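You operate a simulated robot arm through the tools that you are given. There is no shell and no other tool.

You are at the controls of a simulated robot arm. One attempt, no reset.

Task
Sift the grit, lift the yellow sieve off and put one scoop of clean grit in the grey bucket.
Fine: work the yellow frame to and fro till the sieve shows clean grit; sieve on the steel stand, scoop out of it there, scoop back on its spot; the sliding tray stays shut with the dust; spill none. Set down upright: scoop.

Only the result counts: the job must be done as asked and must still hold three seconds after the hand-in. Knocking over, shifting, dropping, spilling or breaking anything else fails it.

Robot
A 7-joint arm with a two-finger parallel gripper, fixed in place. Base frame: the origin is at the foot of the arm, x ahead of it, y to its left, z up. Units: m, degrees, N and s.
With the tool pointing down near the work surface it reaches from about 0.26 to 0.5 m from the base axis. Its first joint turns from -166.0 to 166.0 degrees. Payload 3.91 kg.
The TCP is the grasp point between the finger pads, 0.03 m short of the fingertips. In the tool frame z runs along the fingers and y along their closing line. The gripper opens to 0.11 m. The fingers are 0.02 m wide and 0.01 m thick; the gripper's body (0.048 by 0.112 m) begins 0.055 m behind the TCP.
Orientation is told as [roll, pitch, yaw] about the base's x, y, z axes, in that order, counted from this pose: with the fingers straight down and closing along the base's y, the tool's x points along the base's -x, its y along +y and its z along -z.

Tools
- The arm moves only by the tool move_arm. Its arguments are lists of equal length, an entry for each row: "angular": the turn, a rotation vector about the base's x, y, z in degrees, a list of three; "xyz": the shift along the base's x, y, z in m, a list of three; "hand": the gripper command, from -1 (shut) to 1 (fully open), values between in proportion. In form: {"angular": [[rx, ry, rz], ...], "xyz": [[x, y, z], ...], "hand": [hand, ...]}. A call has 1 to 20 rows; each row shifts and turns the commanded pose from where the row before left it. Rows are played at 5 a second. More than 0.05 m and 8.6 degrees between two rows, or a gripper value outside its range, and nothing of the call is played. A pose out of reach is approached as far as the arm can. The call stops where the force on the tool passes 40 N (or 10 N more than at its start, if that is more) or the arm is blocked; 0.2 s more then pass. Each finger travels about 0.153 m/s and halts on what it meets, pressing with about 39 N; the grip force reading is that of the motor and also rises with nothing between the fingers. The clock runs only during rows and for 0.2 s after the last one: add rows that do not move to give the fingers time. It gives the time, the measured TCP pose, the force on the tool (base axes), the opening and the grip force at its end, in the units of the frame above (readings bear some noise), with the torque about the TCP (base axes, N m) and any sound that the robot's microphone picked up, and new pictures: "show" is both (left out), scene, wrist or none.
- Cameras (640 x 400 px; columns grow to the right, rows downward): "scene" is fixed at [0.0499, -0.5013, 1.4326]; the picture's right is [-0.62, -0.78, 0.00], its down [-0.74, 0.58, -0.34] and it looks along [0.27, -0.21, -0.94] (base axes); focal length 214 px, centre (320, 200). "wrist" rides on the gripper at [0.077, 0.007, -0.114] in the tool frame; the picture's right is [-0.09, 1.00, 0.00], its down [-0.80, -0.07, -0.59] and it looks along [-0.59, -0.05, 0.80] (tool axes); focal length 270 px, centre (320, 200).
- lift_body(by): slides the trunk up (or, below 0, down) by that many m; the arm rides with it, the base frame stays. It gives what a move gives, with no picture.
- point_at(camera, pixels): for up to 12 pixels [column, row] of the newest picture of that camera ("zoom" is the newest enlarged one), the place [x, y, z] in the base frame of the surface seen there, good to about 0.002 m. It takes no simulated time.
- enlarge(camera, box): a new picture of the part [left, top, right, bottom] of that camera's present view, enlarged. It takes no simulated time.
- job_done(): hands the job in; it is judged then, once.

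Open the gripper and draw the arm clear of the work before you hand the job in, unless the task says otherwise.

The tools are called after ">>>" as a command line: name --argument value ..., lists and objects as JSON in quotes. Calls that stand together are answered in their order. move_arm: Moves the arm, as the interface text tells. Its arguments: {"type":"object","properties":{"angular":{"type":"array"},"xyz":{"type":"array"},"hand":{"type":"array"},"show":{"type":"string","enum":["both","scene","wrist","none"]}},"required":["angular","xyz","hand"]} The other tools are called the same way: lift_body (by) slides the trunk up or down; point_at (camera, pixels) gives the place of the surface under pixels of a picture; enlarge (camera, box) takes an enlarged picture of a part of a camera's view; job_done () hands the job in.

At the start:

```text
clock: 0.0
position: [0.2515, -0.3255, 1.3209]
tcp_rot: [0.0, 0.0, 0.0]
force: [0.0, 0.6, 0.2]
moment: [0.0, 0.03, 0.06]
grip_width: 0.1102
gripper_force: 0.0
trunk travel left (down, up): [-0.55, 0.06]
```

scene: 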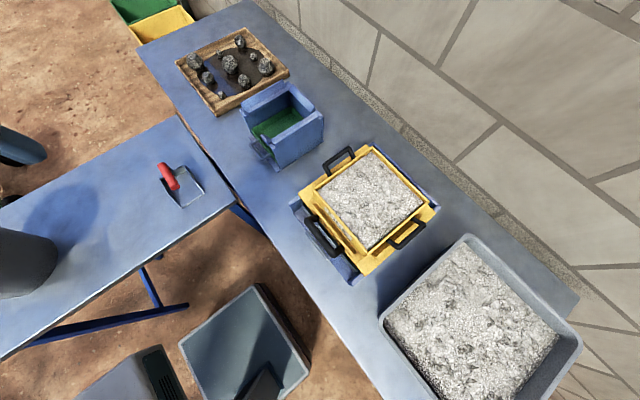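
wrist: 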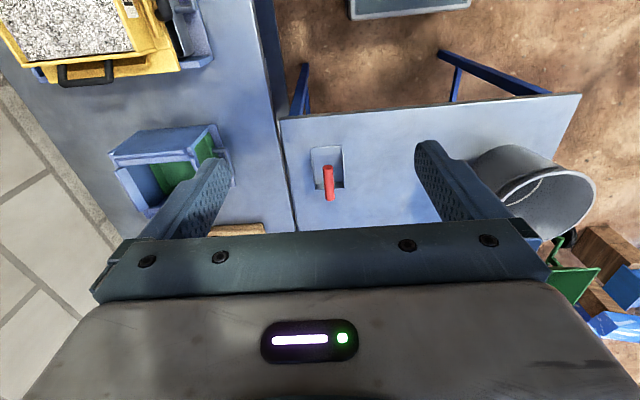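

The scene shows the yellow sieve around (365,205), the scoop at (180,185), a grey bucket at (20,262) and a blue box at (283,125). I'll enlarge the views to identify all the parts.

>>> enlarge --camera "scene" --box '[270, 130, 450, 290]'

>>> enlarge --camera "scene" --box '[160, 20, 340, 180]'

>>> enlarge --camera "scene" --box '[0, 120, 220, 310]'

>>> point_at --camera "scene" --pixels '[[365, 205], [340, 157], [405, 235], [322, 235], [325, 180], [185, 190], [168, 175], [20, 262], [280, 125], [265, 150], [240, 210], [230, 330]]'

```text
2.50 times, centred on (360, 210) of scene
```

zoom: 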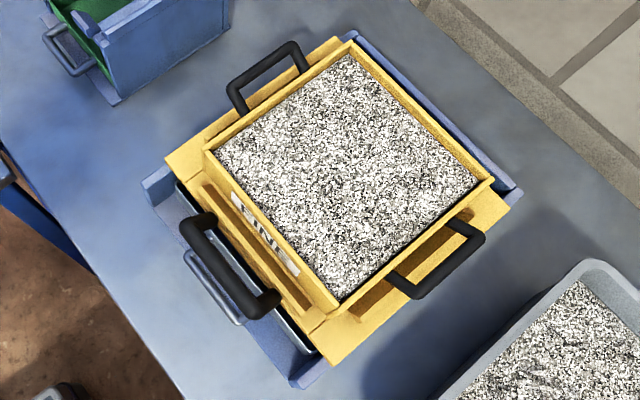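

```text
2.50 times, centred on (250, 100) of scene
```

zoom: 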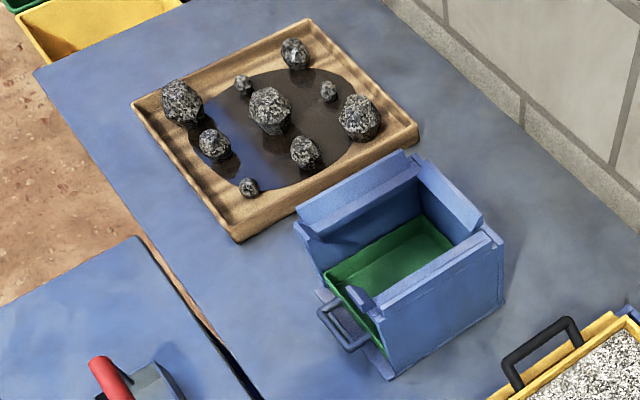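

```text
2.11 times, centred on (110, 215) of scene
```

zoom: 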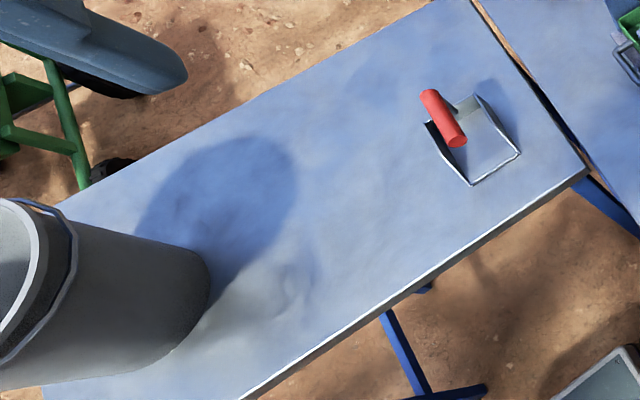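

```text
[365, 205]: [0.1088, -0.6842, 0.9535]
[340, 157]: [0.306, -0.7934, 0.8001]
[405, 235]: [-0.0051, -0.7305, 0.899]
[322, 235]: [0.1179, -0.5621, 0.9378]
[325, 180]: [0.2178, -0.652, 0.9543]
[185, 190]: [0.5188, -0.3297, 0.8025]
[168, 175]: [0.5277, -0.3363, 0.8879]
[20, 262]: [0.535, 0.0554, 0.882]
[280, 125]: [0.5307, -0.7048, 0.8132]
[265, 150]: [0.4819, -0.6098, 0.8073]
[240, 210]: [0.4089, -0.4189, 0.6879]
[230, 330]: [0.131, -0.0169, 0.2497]
```

The sieve "FINE" sits in a blue frame; no obvious steel stand yet. I'll look at the rest of both views.

>>> enlarge --camera "wrist" --box '[0, 0, 320, 200]'

>>> enlarge --camera "wrist" --box '[320, 0, 640, 350]'

>>> enlarge --camera "scene" --box '[360, 220, 600, 400]'

>>> enlarge --camera "scene" --box '[60, 260, 360, 400]'

```text
2.00 times, centred on (160, 100) of wrist
```

zoom: 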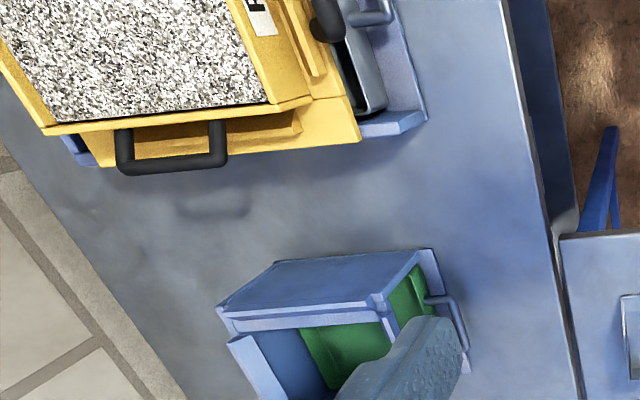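

```text
1.14 times, centred on (480, 175) of wrist
```

zoom: 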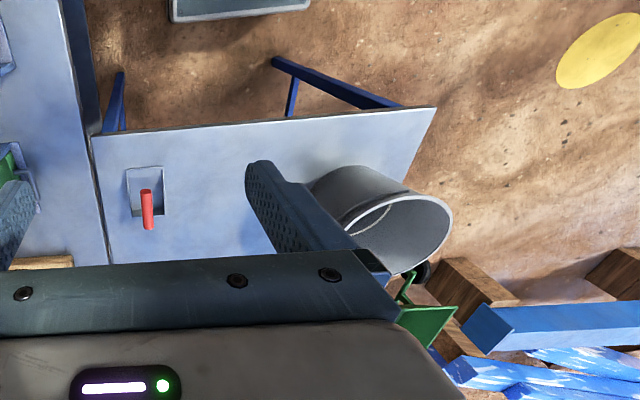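

```text
2.22 times, centred on (480, 310) of scene
```

zoom: 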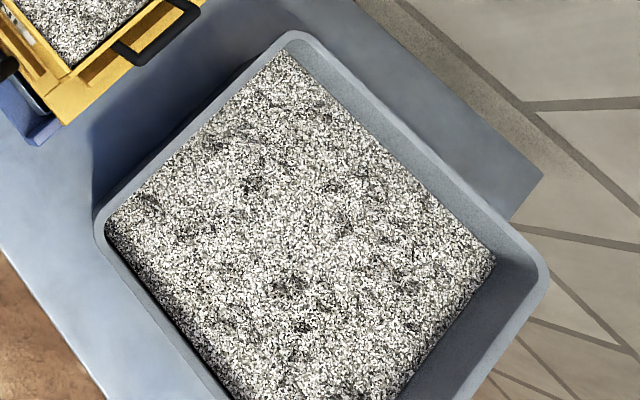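

```text
2.13 times, centred on (210, 330) of scene
```

zoom: 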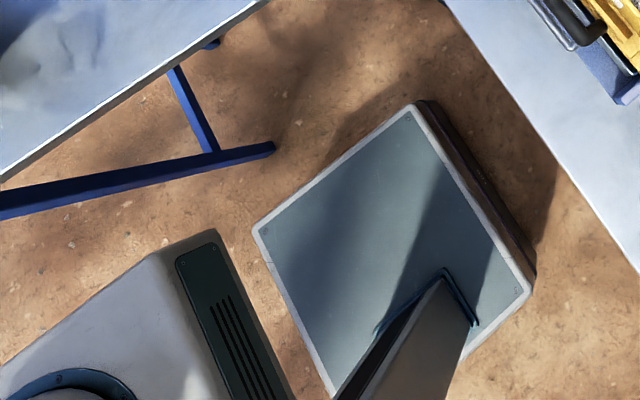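

No stand is visible yet, so I'll turn the wrist in place to look around (yaw towards -y then on).

>>> move_arm --angular '[[0, 0, -8.5], [0, 0, -8.5], [0, 0, -8.5], [0, 0, -8.5], [0, 0, -8.5], [0, 0, -8.5], [0, 0, -8.5], [0, 0, -8.5], [0, 0, -8.5], [0, 0, -8.5], [0, 0, -5]]' --xyz '[[-0.01, 0, 0], [-0.01, 0, 0], [-0.01, 0, 0], [-0.01, 0, 0], [-0.01, 0, 0], [-0.01, 0, 0], [-0.01, 0, 0], [-0.01, 0, 0], [-0.01, 0, 0], [-0.01, 0, 0], [0, 0, 0]]' --hand '[1, 1, 1, 1, 1, 1, 1, 1, 1, 1, 1]'

```text
clock: 2.4
position: [0.151, -0.3269, 1.321]
tcp_rot: [0.0, 0.0, -90.2]
force: [-0.4, -0.1, -0.2]
moment: [0.02, 0.05, 0.0]
grip_width: 0.1098
gripper_force: 0.0
trunk travel left (down, up): [-0.55, 0.06]
```

scene: 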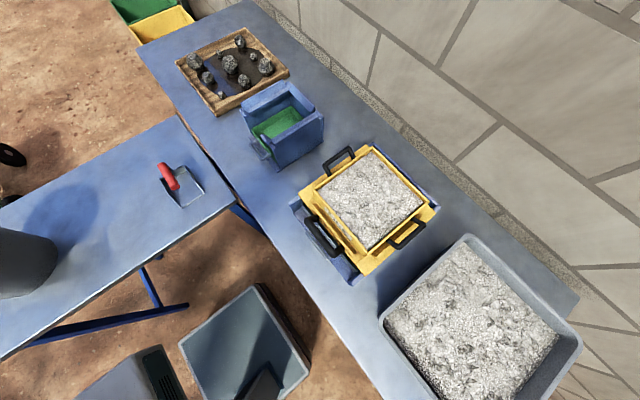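
wrist: 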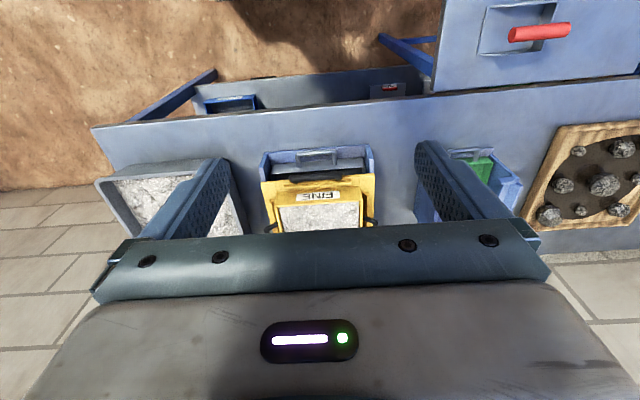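

The wrist view now shows the sieve front and a shelf beneath the table (230,103),(388,90). I'll enlarge those.

>>> enlarge --camera "wrist" --box '[80, 20, 460, 260]'

>>> enlarge --camera "wrist" --box '[240, 130, 400, 240]'

>>> point_at --camera "wrist" --pixels '[[230, 103], [388, 90], [300, 90], [318, 157], [318, 196], [320, 215], [276, 175], [360, 172], [120, 128], [365, 115]]'

```text
1.67 times, centred on (270, 140) of wrist
```

zoom: 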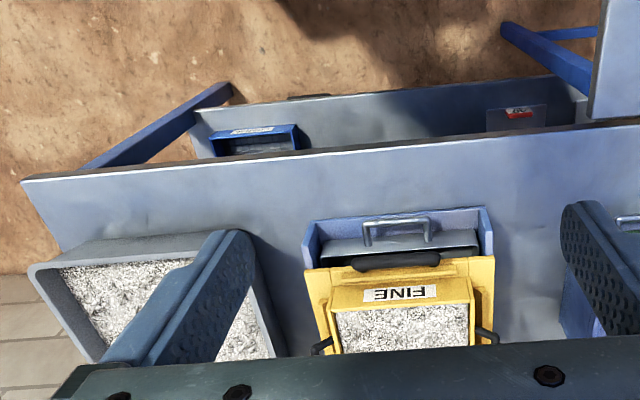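

```text
3.64 times, centred on (320, 185) of wrist
```

zoom: 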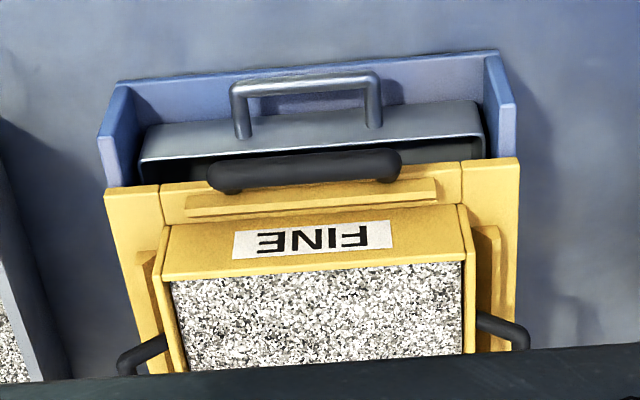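

```text
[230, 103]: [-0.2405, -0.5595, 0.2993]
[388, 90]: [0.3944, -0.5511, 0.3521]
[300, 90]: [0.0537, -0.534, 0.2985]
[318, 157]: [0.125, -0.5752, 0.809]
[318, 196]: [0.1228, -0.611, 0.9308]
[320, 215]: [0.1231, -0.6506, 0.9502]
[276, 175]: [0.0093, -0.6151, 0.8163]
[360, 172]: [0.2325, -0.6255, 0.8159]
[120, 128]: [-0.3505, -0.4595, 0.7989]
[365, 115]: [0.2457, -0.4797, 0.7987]
```

The lower shelf has only a bin and a sign; still no steel stand. I'll continue turning to look towards -x and behind.

>>> move_arm --angular '[[0, 0, -8.5], [0, 0, -8.5], [0, 0, -8.5], [0, 0, -8.5], [0, 0, -8.5], [0, 0, -8.5], [0, 0, -8.5], [0, 0, -8.5], [0, 0, -8.5], [0, 0, -8.5]]' --xyz '[[-0.03, 0, 0], [-0.03, 0, 0], [-0.03, 0, 0], [-0.03, 0, 0], [-0.03, 0, 0], [-0.03, 0, 0], [-0.03, 0, 0], [-0.03, 0, 0], [-0.03, 0, 0], [-0.03, 0, 0]]' --hand '[1, 1, 1, 1, 1, 1, 1, 1, 1, 1]' --show "wrist"

```text
clock: 4.6
position: [-0.1469, -0.3266, 1.3198]
tcp_rot: [0.0, 0.0, -175.0]
force: [-0.2, 0.0, 0.3]
moment: [-0.01, -0.01, -0.01]
grip_width: 0.1102
gripper_force: 0.0
trunk travel left (down, up): [-0.55, 0.06]
```

wrist: 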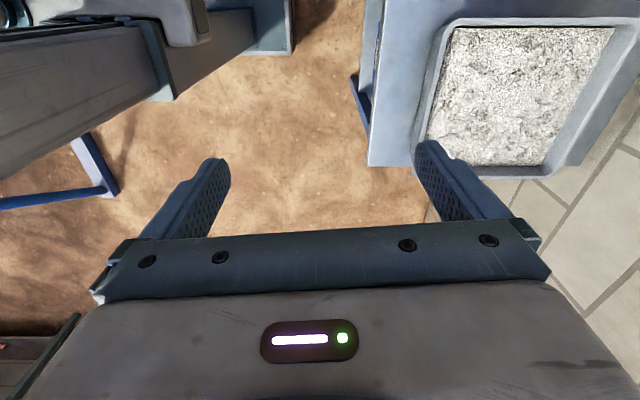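

A blue leg at (60,190) shows another bench behind the robot. I'll go on swinging around to see it.

>>> move_arm --angular '[[0, 0, -8.5], [0, 0, -8.5], [0, 0, -8.5], [0, 0, -8.5], [0, 0, -8.5], [0, 0, -8.5], [0, 0, -8.5], [0, 0, -8.5]]' --xyz '[[-0.03, 0.02, 0], [-0.03, 0.02, 0], [-0.03, 0.03, 0], [-0.03, 0.03, 0], [-0.02, 0.03, 0], [-0.02, 0.04, 0], [-0.01, 0.04, 0], [0, 0.04, 0]]' --hand '[1, 1, 1, 1, 1, 1, 1, 1]' --show "wrist"

```text
clock: 6.4
position: [-0.3214, -0.0743, 1.3209]
tcp_rot: [0.0, 0.1, 116.9]
force: [0.9, -0.2, -0.1]
moment: [-0.04, 0.02, -0.02]
grip_width: 0.1101
gripper_force: 0.1
trunk travel left (down, up): [-0.55, 0.06]
```

wrist: 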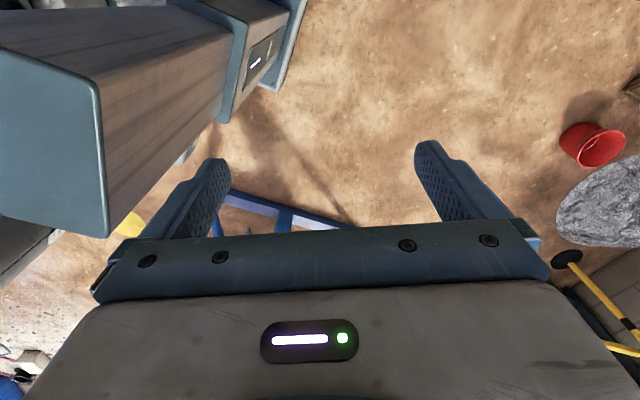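

A blue bar frame shows at (280,210). I'll swing further to look towards +y.

>>> move_arm --angular '[[0, 0, -3.5], [0, 0, -3.5], [0, 0, -3.5], [0, 0, -3.5], [0, 0, -3.5], [0, 0, -3.5], [0, 0, -3.5], [0, 0, -3.5]]' --xyz '[[0, 0.045, 0], [0, 0.045, 0], [0.01, 0.045, 0], [0.01, 0.045, 0], [0.02, 0.04, 0], [0.02, 0.04, 0], [0.03, 0.04, 0], [0.03, 0.03, 0]]' --hand '[1, 1, 1, 1, 1, 1, 1, 1]' --show "wrist"

```text
clock: 7.5
position: [-0.3064, 0.0589, 1.3084]
tcp_rot: [-6.2, -8.5, 105.3]
force: [-0.1, -0.2, -0.9]
moment: [0.01, 0.02, 0.01]
grip_width: 0.1102
gripper_force: 0.2
trunk travel left (down, up): [-0.55, 0.06]
stopped in row 5: the arm was blocked; the commanded pose is now the measured one
```

wrist: 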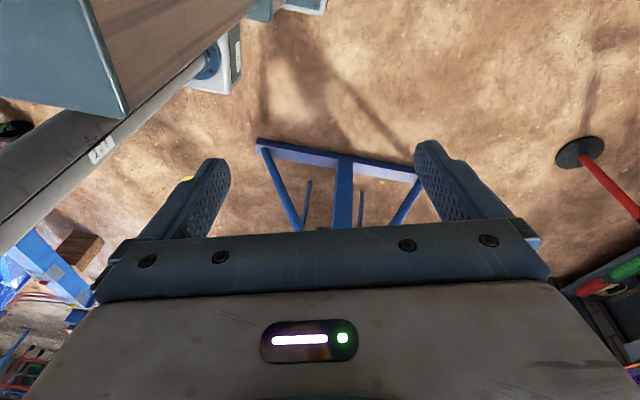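

A blue trestle-like frame stands at (340,160). I'll measure it and enlarge.

>>> point_at --camera "wrist" --pixels '[[270, 147], [340, 160], [405, 176], [342, 200], [310, 190], [361, 195], [300, 220]]'

>>> enlarge --camera "wrist" --box '[200, 100, 480, 260]'

```text
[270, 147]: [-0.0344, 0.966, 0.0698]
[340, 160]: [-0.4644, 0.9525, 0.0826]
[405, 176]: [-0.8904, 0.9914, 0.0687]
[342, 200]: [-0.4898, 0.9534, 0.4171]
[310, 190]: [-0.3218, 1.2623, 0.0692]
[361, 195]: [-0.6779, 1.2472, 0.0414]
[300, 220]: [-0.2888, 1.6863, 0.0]
```

```text
2.29 times, centred on (340, 180) of wrist
```

zoom: 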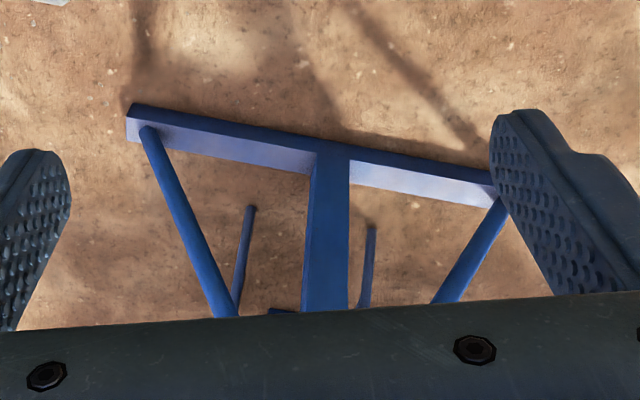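

That trestle is background furniture well out of reach. The remaining unseen region is the robot's front-left (+x,+y), so I'll swing back round to look there.

>>> move_arm --angular '[[0, 0, 8.5], [0, 0, 8.5], [0, 0, 8.5], [0, 0, 8.5], [0, 0, 8.5], [0, 0, 8.5], [0, 0, 8.5], [0, 0, 8.5], [0, 0, 8.5], [0, 0, 8.5], [0, 0, 8.5], [0, 0, 8.5], [0, 0, 8.5], [0, 0, 8.5], [0, 0, 8.5], [0, 0, 8.5], [0, 0, 8.5], [0, 0, 8.5], [0, 0, 8.5], [0, 0, 8.5]]' --xyz '[[-0.005, -0.0405, 0], [0, -0.0408, 0], [0.0055, -0.0404, 0], [0.0107, -0.0394, 0], [0.0158, -0.0376, 0], [0.0206, -0.0353, 0], [0.025, -0.0323, 0], [0.029, -0.0287, 0], [0.0325, -0.0247, 0], [0.0354, -0.0202, 0], [0.0378, -0.0155, 0], [0.0395, -0.0104, 0], [0.0405, -0.0051, 0], [0.0408, 0.0002, 0], [0.0404, 0.0055, 0], [0.0394, 0.0107, 0], [0.0376, 0.0158, 0], [0.0353, 0.0206, 0], [0.0323, 0.025, 0], [0.0287, 0.029, 0]]' --hand '[1, 1, 1, 1, 1, 1, 1, 1, 1, 1, 1, 1, 1, 1, 1, 1, 1, 1, 1, 1]' --show "wrist"

```text
clock: 11.7
position: [0.2343, -0.201, 1.3114]
tcp_rot: [-6.0, -8.5, -84.7]
force: [0.6, 0.0, -0.1]
moment: [-0.02, 0.01, 0.02]
grip_width: 0.1102
gripper_force: 0.0
trunk travel left (down, up): [-0.55, 0.06]
```

wrist: 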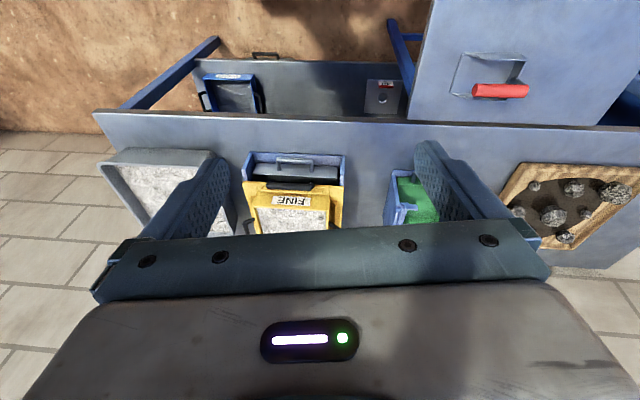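

This view shows the lower shelf better; enlarging the shelf items at (230,95) and (383,95).

>>> enlarge --camera "wrist" --box '[180, 50, 420, 200]'

>>> enlarge --camera "wrist" --box '[380, 120, 540, 240]'

>>> point_at --camera "wrist" --pixels '[[228, 92], [383, 97], [206, 80], [250, 80], [300, 80], [370, 82], [398, 82], [265, 54]]'

```text
2.67 times, centred on (300, 125) of wrist
```

zoom: 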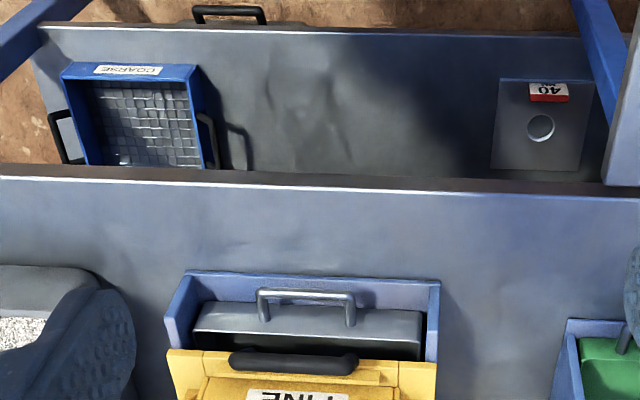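

```text
3.33 times, centred on (460, 180) of wrist
```

zoom: 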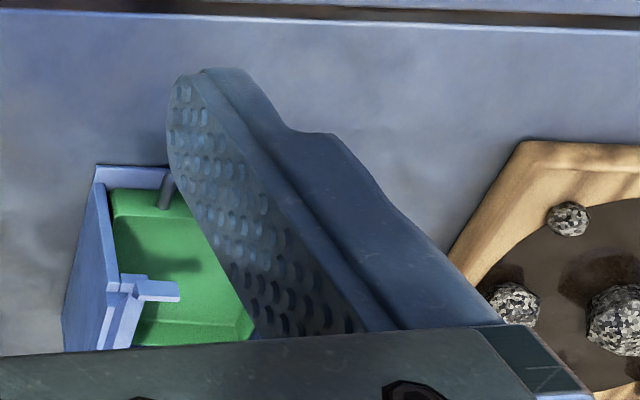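

```text
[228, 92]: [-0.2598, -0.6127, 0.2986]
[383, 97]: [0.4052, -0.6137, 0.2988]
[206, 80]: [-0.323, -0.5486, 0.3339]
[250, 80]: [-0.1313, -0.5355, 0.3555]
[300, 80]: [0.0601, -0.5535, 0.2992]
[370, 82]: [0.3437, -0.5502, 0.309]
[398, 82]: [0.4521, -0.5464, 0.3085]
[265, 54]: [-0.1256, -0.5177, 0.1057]
```

The shelf holds a coarse sieve and a 40-gauge plate – not a stand. I'll keep swinging to the front-left.

>>> move_arm --angular '[[0, 0, 6.5], [0, 0, 6.5], [0, 0, 6.5], [0, 0, 6.5], [0, 0, 6.5], [0, 0, 6.5], [0, 0, 6.5], [0, 0, 6.5], [0, 0, 6.5], [0, 0, 6.5], [0, 0, 6.5], [0, 0, 6.5], [0, 0, 6.5], [0, 0, 6.5], [0, 0, 6.5], [0, 0, 6.5], [0, 0, 6.5], [0, 0, 6.5], [0, 0, 6.5], [0, 0, 6.5]]' --xyz '[[0.0147, 0.0182, 0], [0.0133, 0.0193, 0], [0.0118, 0.0202, 0], [0.0102, 0.021, 0], [0.0086, 0.0217, 0], [0.007, 0.0223, 0], [0.0053, 0.0228, 0], [0.0036, 0.0231, 0], [0.0018, 0.0233, 0], [0, 0.0234, 0], [-0.0017, 0.0233, 0], [-0.0034, 0.0231, 0], [-0.0052, 0.0228, 0], [-0.0069, 0.0224, 0], [-0.0085, 0.0218, 0], [-0.0101, 0.0211, 0], [-0.0117, 0.0203, 0], [-0.0132, 0.0193, 0], [-0.0146, 0.0183, 0], [-0.0159, 0.0172, 0]]' --hand '[1, 1, 1, 1, 1, 1, 1, 1, 1, 1, 1, 1, 1, 1, 1, 1, 1, 1, 1, 1]' --show "wrist"

```text
clock: 15.9
position: [0.2213, 0.2233, 1.3095]
tcp_rot: [-6.0, -8.5, 45.3]
force: [-0.2, -0.7, -1.2]
moment: [-0.01, -0.01, -0.01]
grip_width: 0.1103
gripper_force: 0.0
trunk travel left (down, up): [-0.55, 0.06]
```

wrist: 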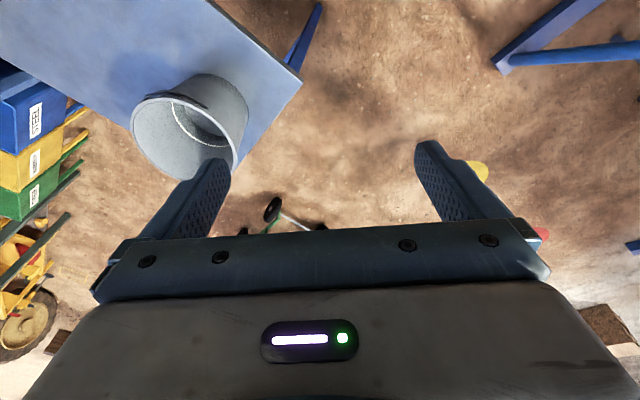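

Nothing but the bucket here, so the steel-blue box at scene (283,125) is the only stand-like object. I'll measure it and the sieve carefully in the scene view.

>>> enlarge --camera "scene" --box '[225, 65, 345, 185]'

>>> point_at --camera "zoom" --pixels '[[320, 200], [200, 140], [400, 120], [250, 230], [500, 200]]'

```text
3.33 times, centred on (285, 125) of scene
```

zoom: 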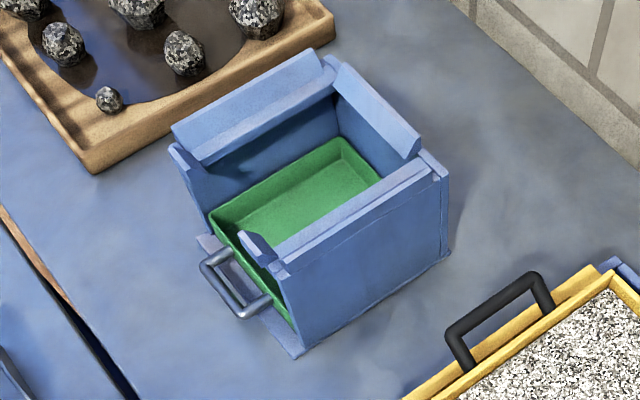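

```text
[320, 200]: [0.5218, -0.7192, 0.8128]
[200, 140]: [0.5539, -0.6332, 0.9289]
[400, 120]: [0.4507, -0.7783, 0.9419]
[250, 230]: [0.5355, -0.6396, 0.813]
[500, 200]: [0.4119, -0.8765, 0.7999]
```

The blue box is an open holder with bevelled guides on top and a green catch tray. I'll swing back toward the station to inspect sieve and handles closely with the wrist camera.

>>> move_arm --angular '[[0, 0, -6.75], [0, 0, -6.75], [0, 0, -6.75], [0, 0, -6.75], [0, 0, -6.75], [0, 0, -6.75], [0, 0, -6.75], [0, 0, -6.75], [0, 0, -6.75], [0, 0, -6.75], [0, 0, -6.75], [0, 0, -6.75], [0, 0, -6.75], [0, 0, -6.75], [0, 0, -6.75], [0, 0, -6.75], [0, 0, -6.75], [0, 0, -6.75], [0, 0, -6.75], [0, 0, -6.75]]' --xyz '[[0.022, -0.0244, 0], [0.0193, -0.0266, 0], [0.0164, -0.0285, 0], [0.0134, -0.03, 0], [0.0102, -0.0313, 0], [0.0068, -0.0322, 0], [0.0034, -0.0327, 0], [0, -0.0329, 0], [-0.0034, -0.0327, 0], [-0.0068, -0.0322, 0], [-0.0102, -0.0313, 0], [-0.0134, -0.03, 0], [-0.0164, -0.0285, 0], [-0.0193, -0.0266, 0], [-0.022, -0.0244, 0], [-0.0244, -0.022, 0], [-0.0266, -0.0193, 0], [-0.0285, -0.0164, 0], [-0.03, -0.0134, 0], [-0.0313, -0.0102, 0]]' --hand '[1, 1, 1, 1, 1, 1, 1, 1, 1, 1, 1, 1, 1, 1, 1, 1, 1, 1, 1, 1]' --show "none"

>>> move_arm --angular '[[4.2, -3, 0], [4.2, -3, 0], [0, 0, 0], [0, 0, 0], [0, 0, 0], [0, 0, 0], [0, 0, 0]]' --xyz '[[0.005, -0.02, 0], [0.005, -0.02, 0], [0.005, -0.02, 0], [0.005, -0.02, 0], [0.005, -0.02, 0], [0, -0.02, 0], [0, -0.02, 0]]' --hand '[1, 1, 1, 1, 1, 1, 1]'

```text
clock: 20.1
position: [0.0792, -0.3024, 1.3128]
tcp_rot: [-6.0, -8.6, -89.9]
force: [0.1, -0.5, 0.2]
moment: [0.01, 0.0, -0.01]
grip_width: 0.1101
gripper_force: 0.1
trunk travel left (down, up): [-0.55, 0.06]
```

```text
clock: 21.7
position: [0.1048, -0.4475, 1.3095]
tcp_rot: [0.0, 0.1, -90.3]
force: [-1.2, -0.1, 0.0]
moment: [0.0, 0.0, 0.02]
grip_width: 0.1099
gripper_force: 0.1
trunk travel left (down, up): [-0.55, 0.06]
```

scene: 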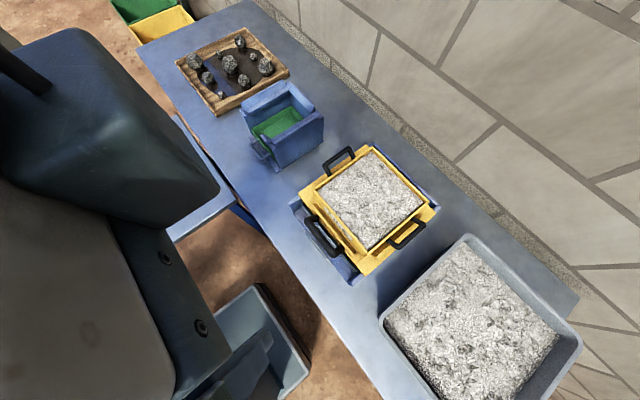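
wrist: 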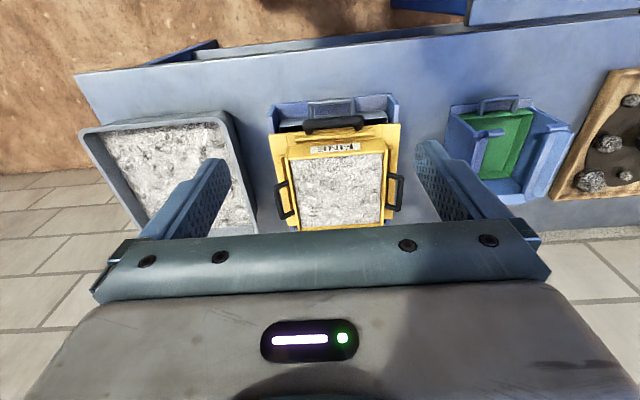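

Good overhead view. I'll enlarge the sieve and the blue box and measure them.

>>> enlarge --camera "wrist" --box '[250, 80, 420, 240]'

>>> point_at --camera "wrist" --pixels '[[274, 130], [400, 126], [335, 125], [282, 198], [396, 190], [335, 133], [286, 155], [388, 152], [336, 148], [300, 228], [395, 98], [274, 105]]'

>>> enlarge --camera "wrist" --box '[430, 70, 590, 220]'

>>> point_at --camera "zoom" --pixels '[[90, 150], [560, 220], [110, 300], [480, 370], [300, 130], [400, 150], [200, 250], [330, 380], [440, 400], [255, 125], [130, 180], [220, 380]]'

```text
2.50 times, centred on (335, 160) of wrist
```

zoom: 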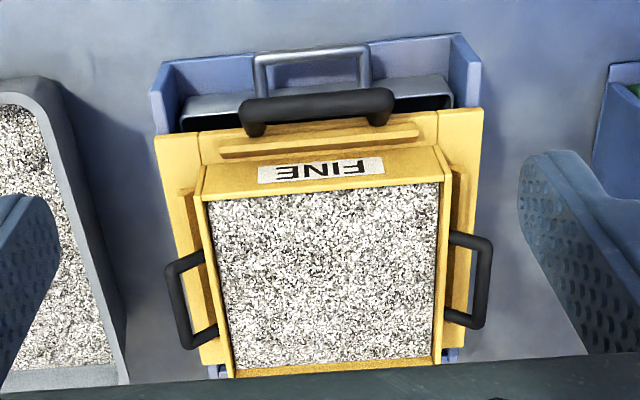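

```text
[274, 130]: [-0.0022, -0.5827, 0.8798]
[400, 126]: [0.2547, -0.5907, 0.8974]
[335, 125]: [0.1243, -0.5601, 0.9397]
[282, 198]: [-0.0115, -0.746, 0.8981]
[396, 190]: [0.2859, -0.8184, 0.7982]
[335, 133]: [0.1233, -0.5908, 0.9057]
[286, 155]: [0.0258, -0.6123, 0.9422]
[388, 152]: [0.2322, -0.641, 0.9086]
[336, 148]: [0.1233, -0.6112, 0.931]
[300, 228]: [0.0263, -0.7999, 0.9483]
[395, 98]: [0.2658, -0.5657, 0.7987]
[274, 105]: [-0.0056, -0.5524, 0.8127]
```

```text
2.67 times, centred on (510, 145) of wrist
```

zoom: 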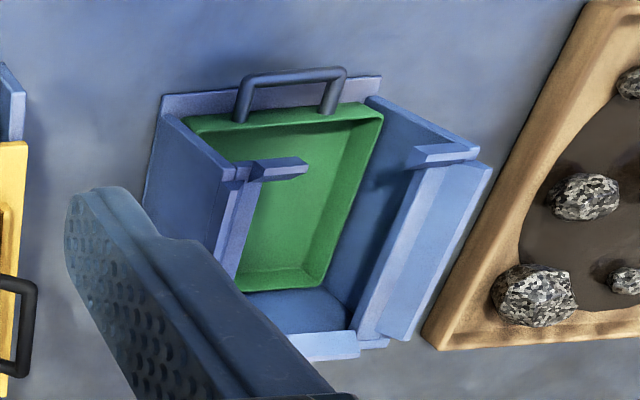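

```text
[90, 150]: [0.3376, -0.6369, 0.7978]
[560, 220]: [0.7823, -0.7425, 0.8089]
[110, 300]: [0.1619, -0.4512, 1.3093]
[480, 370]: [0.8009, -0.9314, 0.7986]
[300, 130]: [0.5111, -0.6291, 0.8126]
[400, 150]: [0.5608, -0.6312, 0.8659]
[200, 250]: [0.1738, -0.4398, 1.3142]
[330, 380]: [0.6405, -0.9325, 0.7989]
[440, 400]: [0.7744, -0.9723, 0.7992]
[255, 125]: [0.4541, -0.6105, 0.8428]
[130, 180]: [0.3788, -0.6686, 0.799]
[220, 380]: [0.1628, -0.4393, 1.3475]
```

The sieve box spans about x 0.02–0.225, y -0.605–-0.80. Now measuring the blue box's rims in the scene view.

>>> enlarge --camera "scene" --box '[225, 65, 345, 185]'

>>> point_at --camera "zoom" --pixels '[[178, 128], [180, 155], [315, 62], [345, 70], [418, 135], [408, 155], [440, 170], [285, 265], [245, 240], [270, 255], [300, 350], [445, 255]]'

>>> point_at --camera "zoom" --pixels '[[325, 95], [205, 160], [240, 140], [340, 100], [400, 165], [360, 215], [330, 235], [185, 175], [210, 240], [240, 310], [210, 265], [268, 300]]'

```text
3.33 times, centred on (285, 125) of scene
```

zoom: 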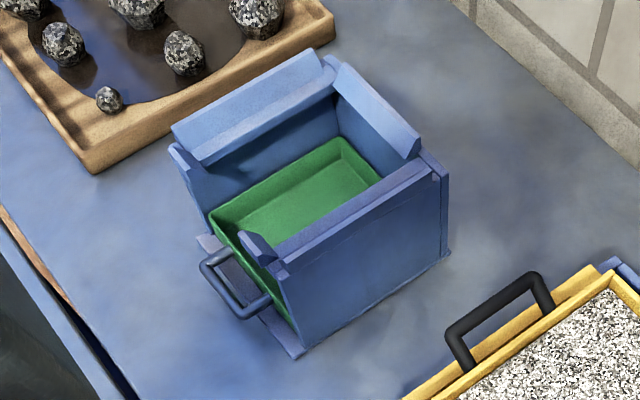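

```text
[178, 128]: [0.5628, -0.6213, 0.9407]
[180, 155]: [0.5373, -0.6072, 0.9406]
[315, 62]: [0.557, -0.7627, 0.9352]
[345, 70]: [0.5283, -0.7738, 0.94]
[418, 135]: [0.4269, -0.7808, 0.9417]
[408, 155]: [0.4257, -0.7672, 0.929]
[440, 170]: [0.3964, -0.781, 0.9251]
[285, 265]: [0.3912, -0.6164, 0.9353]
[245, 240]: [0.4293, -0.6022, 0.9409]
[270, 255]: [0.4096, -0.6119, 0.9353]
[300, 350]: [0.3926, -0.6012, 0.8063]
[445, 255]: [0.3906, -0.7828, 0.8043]
```

```text
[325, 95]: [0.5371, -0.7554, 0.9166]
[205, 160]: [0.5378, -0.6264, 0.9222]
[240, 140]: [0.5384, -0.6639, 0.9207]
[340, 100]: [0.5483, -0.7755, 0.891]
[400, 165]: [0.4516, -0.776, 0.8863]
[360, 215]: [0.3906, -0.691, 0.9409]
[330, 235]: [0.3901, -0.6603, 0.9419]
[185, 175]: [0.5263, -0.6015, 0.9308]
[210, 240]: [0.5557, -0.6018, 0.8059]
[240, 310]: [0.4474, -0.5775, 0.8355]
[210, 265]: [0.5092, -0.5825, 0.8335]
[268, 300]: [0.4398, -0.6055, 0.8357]
```

The box's opening (~0.165 m) versus the sieve (~0.2 m) needs checking from the side. I'll pull back, tilt the wrist towards -y and lower the trunk for a side view.

>>> move_arm --angular '[[-7.5, 0, 0], [-7.5, 0, 0], [-7.5, 0, 0], [-7.5, 0, 0], [-7.5, 0, 0], [-7.5, 0, 0]]' --xyz '[[0, 0.02, 0], [0, 0.02, 0], [0, 0.02, 0], [0, 0.02, 0], [0, 0.02, 0], [0, 0.01, 0]]' --hand '[1, 1, 1, 1, 1, 1]' --show "none"

>>> lift_body --by -0.28

>>> move_arm --angular '[[0, 0, 0]]' --xyz '[[0, 0, 0]]' --hand '[1]'

```text
clock: 23.3
position: [0.1283, -0.3528, 1.2746]
tcp_rot: [-5.8, -39.6, -84.8]
force: [0.3, -0.7, 0.0]
moment: [0.0, 0.01, -0.03]
grip_width: 0.11
gripper_force: 0.0
trunk travel left (down, up): [-0.55, 0.06]
stopped in row 6: the arm was blocked; the commanded pose is now the measured one
```

```text
clock: 26.1
position: [0.1281, -0.3512, 0.9937]
tcp_rot: [-5.9, -39.7, -84.7]
force: [0.3, 1.0, 0.1]
moment: [0.04, 0.02, 0.01]
grip_width: 0.1102
gripper_force: 0.2
trunk travel left (down, up): [-0.27, 0.34]
```

```text
clock: 26.5
position: [0.1279, -0.3517, 0.9942]
tcp_rot: [-5.9, -39.7, -84.8]
force: [-0.1, -0.3, 0.1]
moment: [0.02, 0.03, 0.02]
grip_width: 0.1098
gripper_force: 0.0
trunk travel left (down, up): [-0.27, 0.34]
```

scene: 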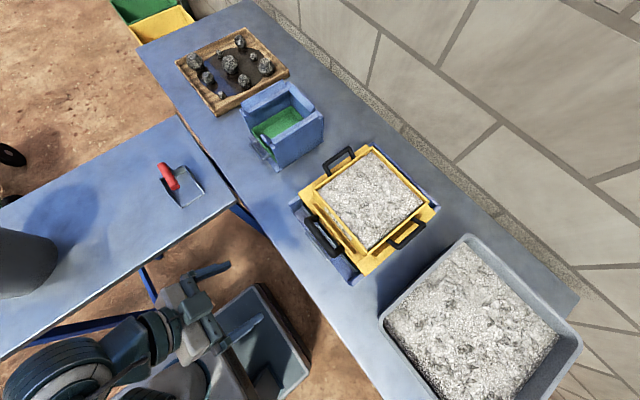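
wrist: 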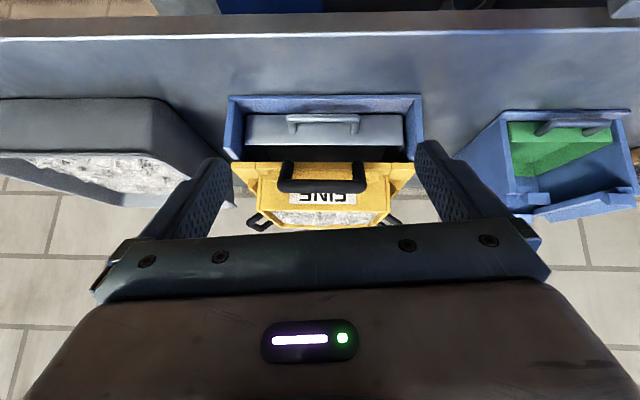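

The side view shows the sieve front at (325,180) and the box at (560,150). Enlarging.

>>> enlarge --camera "wrist" --box '[210, 80, 440, 240]'

>>> point_at --camera "zoom" --pixels '[[65, 215], [120, 290], [490, 270], [540, 215], [320, 265], [110, 380], [500, 375], [315, 220], [100, 265], [320, 100], [55, 150], [320, 290]]'

>>> enlarge --camera "wrist" --box '[440, 90, 640, 230]'

```text
2.50 times, centred on (325, 160) of wrist
```

zoom: 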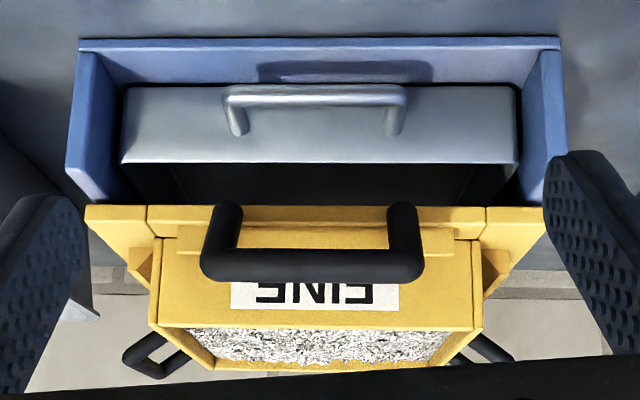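

```text
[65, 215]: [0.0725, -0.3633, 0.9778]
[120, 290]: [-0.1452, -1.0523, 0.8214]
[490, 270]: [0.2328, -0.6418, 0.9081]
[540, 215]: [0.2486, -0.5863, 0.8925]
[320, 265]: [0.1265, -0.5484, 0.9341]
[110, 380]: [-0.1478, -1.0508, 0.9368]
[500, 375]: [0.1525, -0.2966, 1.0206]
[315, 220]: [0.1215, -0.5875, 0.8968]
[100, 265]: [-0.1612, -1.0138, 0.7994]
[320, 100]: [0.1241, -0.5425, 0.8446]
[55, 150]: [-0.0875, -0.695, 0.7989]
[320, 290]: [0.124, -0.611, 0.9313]
```

```text
2.86 times, centred on (540, 160) of wrist
```

zoom: 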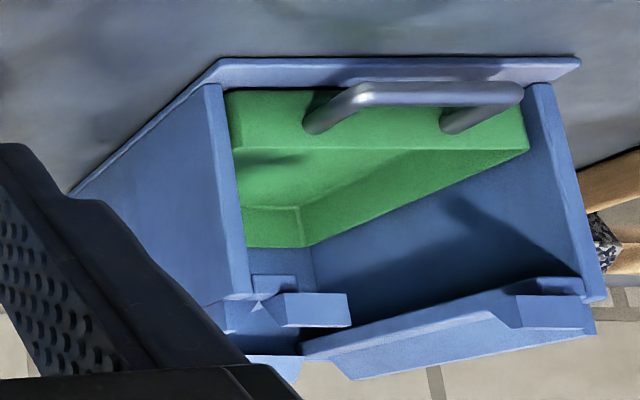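

The sieve (0.205 m) looks too large for that box's guides, so I'll check other candidates, e.g. the square rimmed platform near scene (265,320).

>>> point_at --camera "scene" --pixels '[[258, 287], [306, 365], [285, 340], [240, 310], [262, 290], [300, 345], [270, 390]]'

>>> enlarge --camera "scene" --box '[140, 250, 340, 400]'

>>> enlarge --camera "scene" --box '[0, 0, 220, 140]'

```text
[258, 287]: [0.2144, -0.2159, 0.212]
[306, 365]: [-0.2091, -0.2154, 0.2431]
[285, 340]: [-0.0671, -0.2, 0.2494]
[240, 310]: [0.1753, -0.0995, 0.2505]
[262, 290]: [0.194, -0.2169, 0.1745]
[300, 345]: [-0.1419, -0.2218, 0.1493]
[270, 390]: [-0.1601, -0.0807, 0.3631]
```

```text
2.67 times, centred on (240, 325) of scene
```

zoom: 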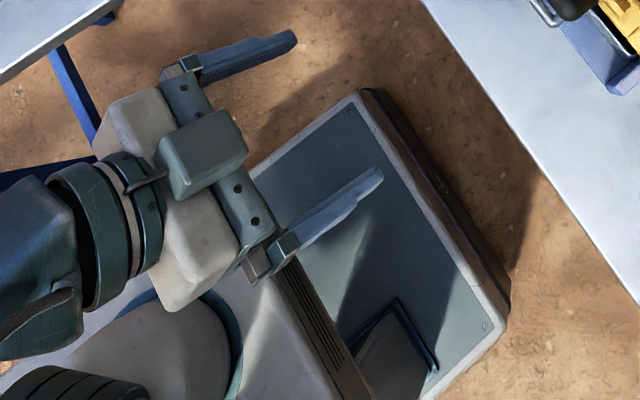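

```text
2.86 times, centred on (110, 70) of scene
```

zoom: 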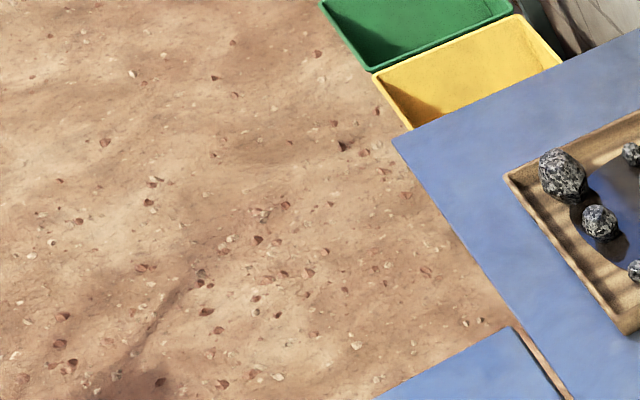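

That platform is the robot's own base. I'll raise the trunk and look straight down into the blue box to measure its seat properly.

>>> lift_body --by 0.2

>>> move_arm --angular '[[7, 0, 3], [7, 0, 3], [7, 0, 3], [7, 0, 3], [7, 0, 3], [5, 0, 5], [0, 0, 5]]' --xyz '[[0.035, -0.02, 0], [0.035, -0.02, 0], [0.035, -0.02, 0], [0.035, -0.02, 0], [0.035, -0.02, -0.01], [0.035, -0.02, -0.01], [0.035, -0.02, -0.01]]' --hand '[1, 1, 1, 1, 1, 1, 1]'

```text
clock: 28.7
position: [0.1275, -0.3524, 1.1951]
tcp_rot: [-5.7, -39.7, -84.7]
force: [1.2, 0.1, 0.2]
moment: [0.0, -0.02, -0.03]
grip_width: 0.1101
gripper_force: 0.0
trunk travel left (down, up): [-0.47, 0.14]
```

```text
clock: 30.3
position: [0.3776, -0.4894, 1.1662]
tcp_rot: [3.4, -0.7, -62.3]
force: [-0.1, 0.5, 0.1]
moment: [0.0, -0.03, 0.03]
grip_width: 0.1101
gripper_force: 0.1
trunk travel left (down, up): [-0.47, 0.14]
```

scene: 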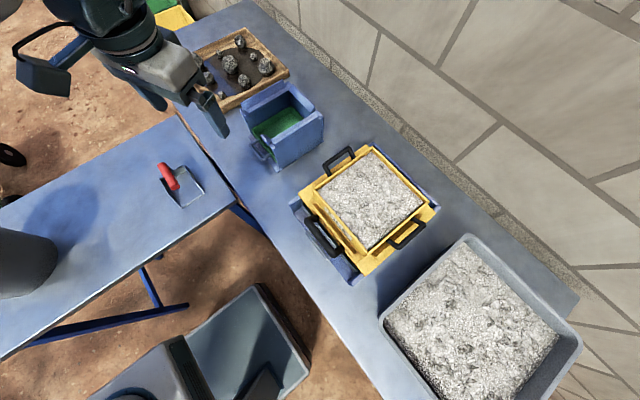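
wrist: 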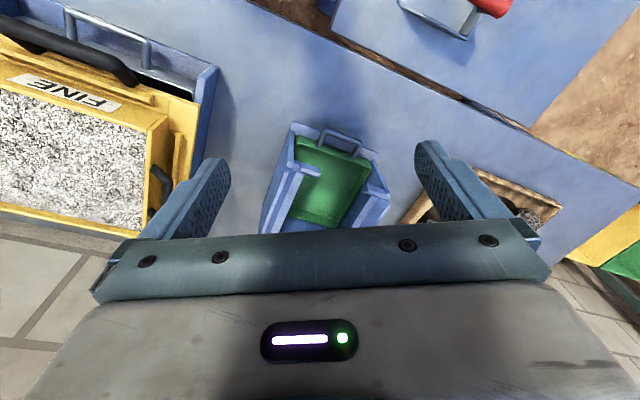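

The blue box is between the fingers at (325,180). Enlarging and measuring.

>>> enlarge --camera "wrist" --box '[235, 110, 415, 235]'

>>> point_at --camera "zoom" --pixels '[[205, 55], [235, 210], [290, 205], [310, 212], [270, 225], [190, 330], [160, 330], [535, 220], [520, 270], [490, 280], [440, 330], [480, 320]]'

>>> enlarge --camera "wrist" --box '[0, 0, 240, 240]'

```text
3.20 times, centred on (325, 172) of wrist
```

zoom: 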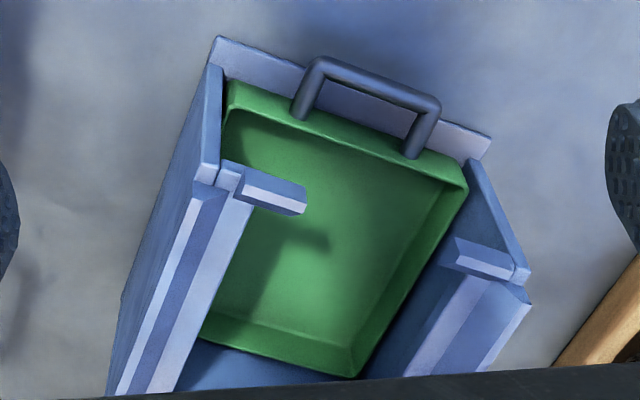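

```text
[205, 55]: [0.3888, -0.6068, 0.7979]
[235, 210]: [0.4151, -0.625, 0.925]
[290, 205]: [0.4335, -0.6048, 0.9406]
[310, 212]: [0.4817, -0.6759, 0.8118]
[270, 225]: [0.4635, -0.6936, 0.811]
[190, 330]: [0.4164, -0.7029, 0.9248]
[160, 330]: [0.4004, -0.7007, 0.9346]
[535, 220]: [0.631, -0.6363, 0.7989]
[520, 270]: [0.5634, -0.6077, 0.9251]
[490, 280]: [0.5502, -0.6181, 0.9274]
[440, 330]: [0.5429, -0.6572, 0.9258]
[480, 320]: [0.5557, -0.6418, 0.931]
```

```text
1.67 times, centred on (120, 120) of wrist
```

zoom: 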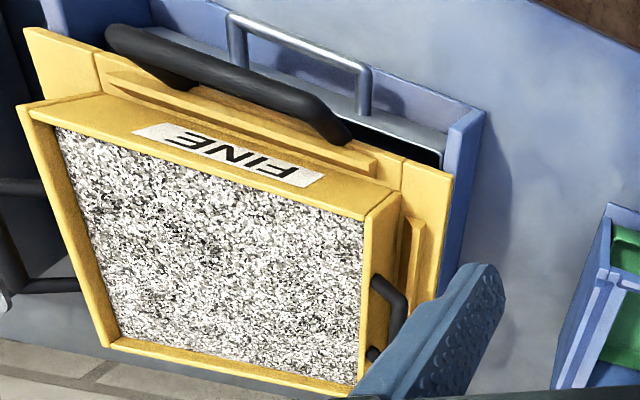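

By analogy this box is a seat for the small 40-mm gauge plate (with the stones), not for the 0.2 m sieve. The +y side behind the gripper hasn't been truly seen, so I'll swing there with the wrist tilted up to look.

>>> lift_body --by 0.12

>>> move_arm --angular '[[0, 0, 3], [0, 0, 3], [0, 0, 3], [0, 0, 3], [0, 0, 3], [0, 0, 3], [0, 0, 3]]' --xyz '[[-0.0204, 0.0406, 0], [-0.0204, 0.0406, 0], [-0.0204, 0.0406, 0], [-0.0204, 0.0406, 0], [-0.0204, 0.0406, 0], [-0.0204, 0.0406, 0], [-0.0204, 0.0406, 0]]' --hand '[1, 1, 1, 1, 1, 1, 1]' --show "none"

>>> move_arm --angular '[[0, 0, 6], [0, 0, 6], [0, 0, 6], [0, 0, 6], [0, 0, 6], [0, 0, 6], [0, 0, 6], [0, 0, 6], [0, 0, 6], [0, 0, 6], [0, 0, 6], [0, 0, 6], [0, 0, 6], [0, 0, 6], [0, 0, 6], [0, 0, 6], [0, 0, 6], [0, 0, 6], [0, 0, 6], [0, 0, 6]]' --xyz '[[0.0198, 0.0245, 0], [0.0177, 0.026, 0], [0.0155, 0.0275, 0], [0.0135, 0.0285, 0], [0.0102, 0.0313, 0], [0.0068, 0.0322, 0], [0.0034, 0.0327, 0], [0, 0.0329, 0], [-0.0034, 0.0327, 0], [-0.0068, 0.0322, 0], [-0.0102, 0.0313, 0], [-0.0134, 0.03, 0], [-0.0164, 0.0285, 0], [-0.0193, 0.0266, 0], [-0.022, 0.0244, 0], [-0.0244, 0.022, 0], [-0.0266, 0.0193, 0], [-0.0285, 0.0164, 0], [-0.03, 0.0134, 0], [-0.0313, 0.0102, 0]]' --hand '[1, 1, 1, 1, 1, 1, 1, 1, 1, 1, 1, 1, 1, 1, 1, 1, 1, 1, 1, 1]' --show "wrist"

```text
clock: 31.8
position: [0.3761, -0.4875, 1.2863]
tcp_rot: [3.4, -0.7, -62.4]
force: [-0.1, 0.8, 0.4]
moment: [0.05, 0.0, 0.0]
grip_width: 0.1098
gripper_force: 0.0
trunk travel left (down, up): [-0.59, 0.02]
```

```text
clock: 33.4
position: [0.2329, -0.1988, 1.2863]
tcp_rot: [3.4, -0.9, -41.4]
force: [0.5, 0.2, -0.4]
moment: [-0.02, 0.0, -0.04]
grip_width: 0.1099
gripper_force: 0.0
trunk travel left (down, up): [-0.59, 0.02]
```

```text
clock: 37.6
position: [0.0853, 0.3198, 1.287]
tcp_rot: [3.4, -0.7, 78.7]
force: [-0.1, -0.3, 0.2]
moment: [-0.01, 0.02, -0.01]
grip_width: 0.1101
gripper_force: 0.1
trunk travel left (down, up): [-0.59, 0.02]
```

wrist: 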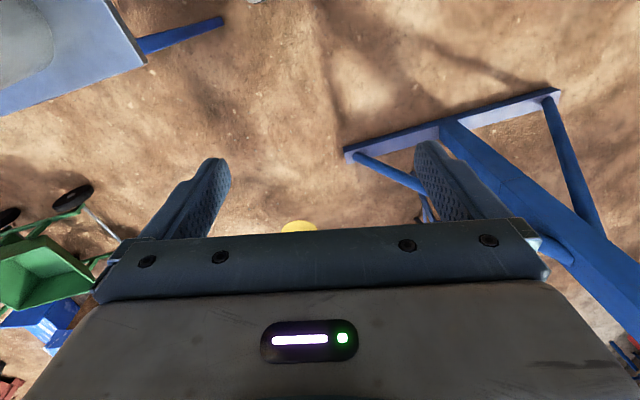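

A tall blue post rises from that T-foot. I'll tilt the wrist up to see the top of it.

>>> move_arm --angular '[[8, 0, 0], [8, 0, 0], [8, 0, 0], [8, 0, 0]]' --xyz '[[0, 0, 0], [0, 0, 0], [0, 0, 0], [0, 0, 0]]' --hand '[1, 1, 1, 1]' --show "wrist"

>>> move_arm --angular '[[0, 0, 8], [0, 0, 8], [0, 0, 8], [0, 0, 8]]' --xyz '[[-0.03, 0, 0], [-0.03, 0, 0], [-0.03, 0, 0], [-0.03, 0, 0]]' --hand '[1, 1, 1, 1]' --show "wrist"

```text
clock: 38.6
position: [0.0875, 0.3192, 1.2883]
tcp_rot: [10.6, -32.2, 76.5]
force: [0.2, 0.8, 0.3]
moment: [0.01, 0.0, 0.03]
grip_width: 0.11
gripper_force: 0.2
trunk travel left (down, up): [-0.59, 0.02]
```

wrist: 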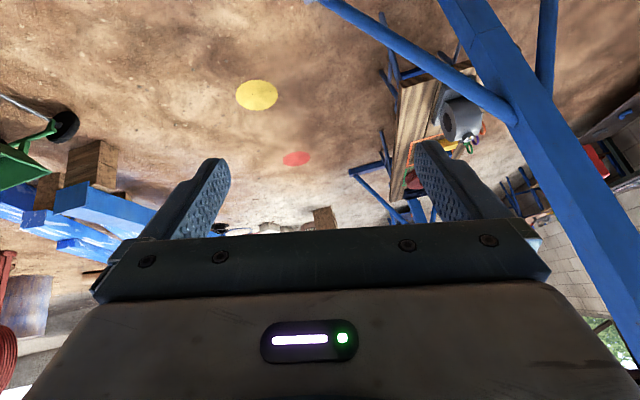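

```text
clock: 39.6
position: [-0.033, 0.3208, 1.2867]
tcp_rot: [10.5, -32.2, 108.5]
force: [-0.1, -0.7, 0.3]
moment: [-0.01, 0.0, 0.01]
grip_width: 0.1102
gripper_force: 0.0
trunk travel left (down, up): [-0.59, 0.02]
```

wrist: 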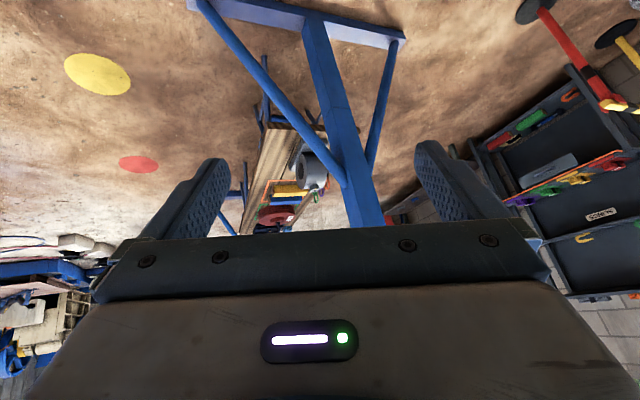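

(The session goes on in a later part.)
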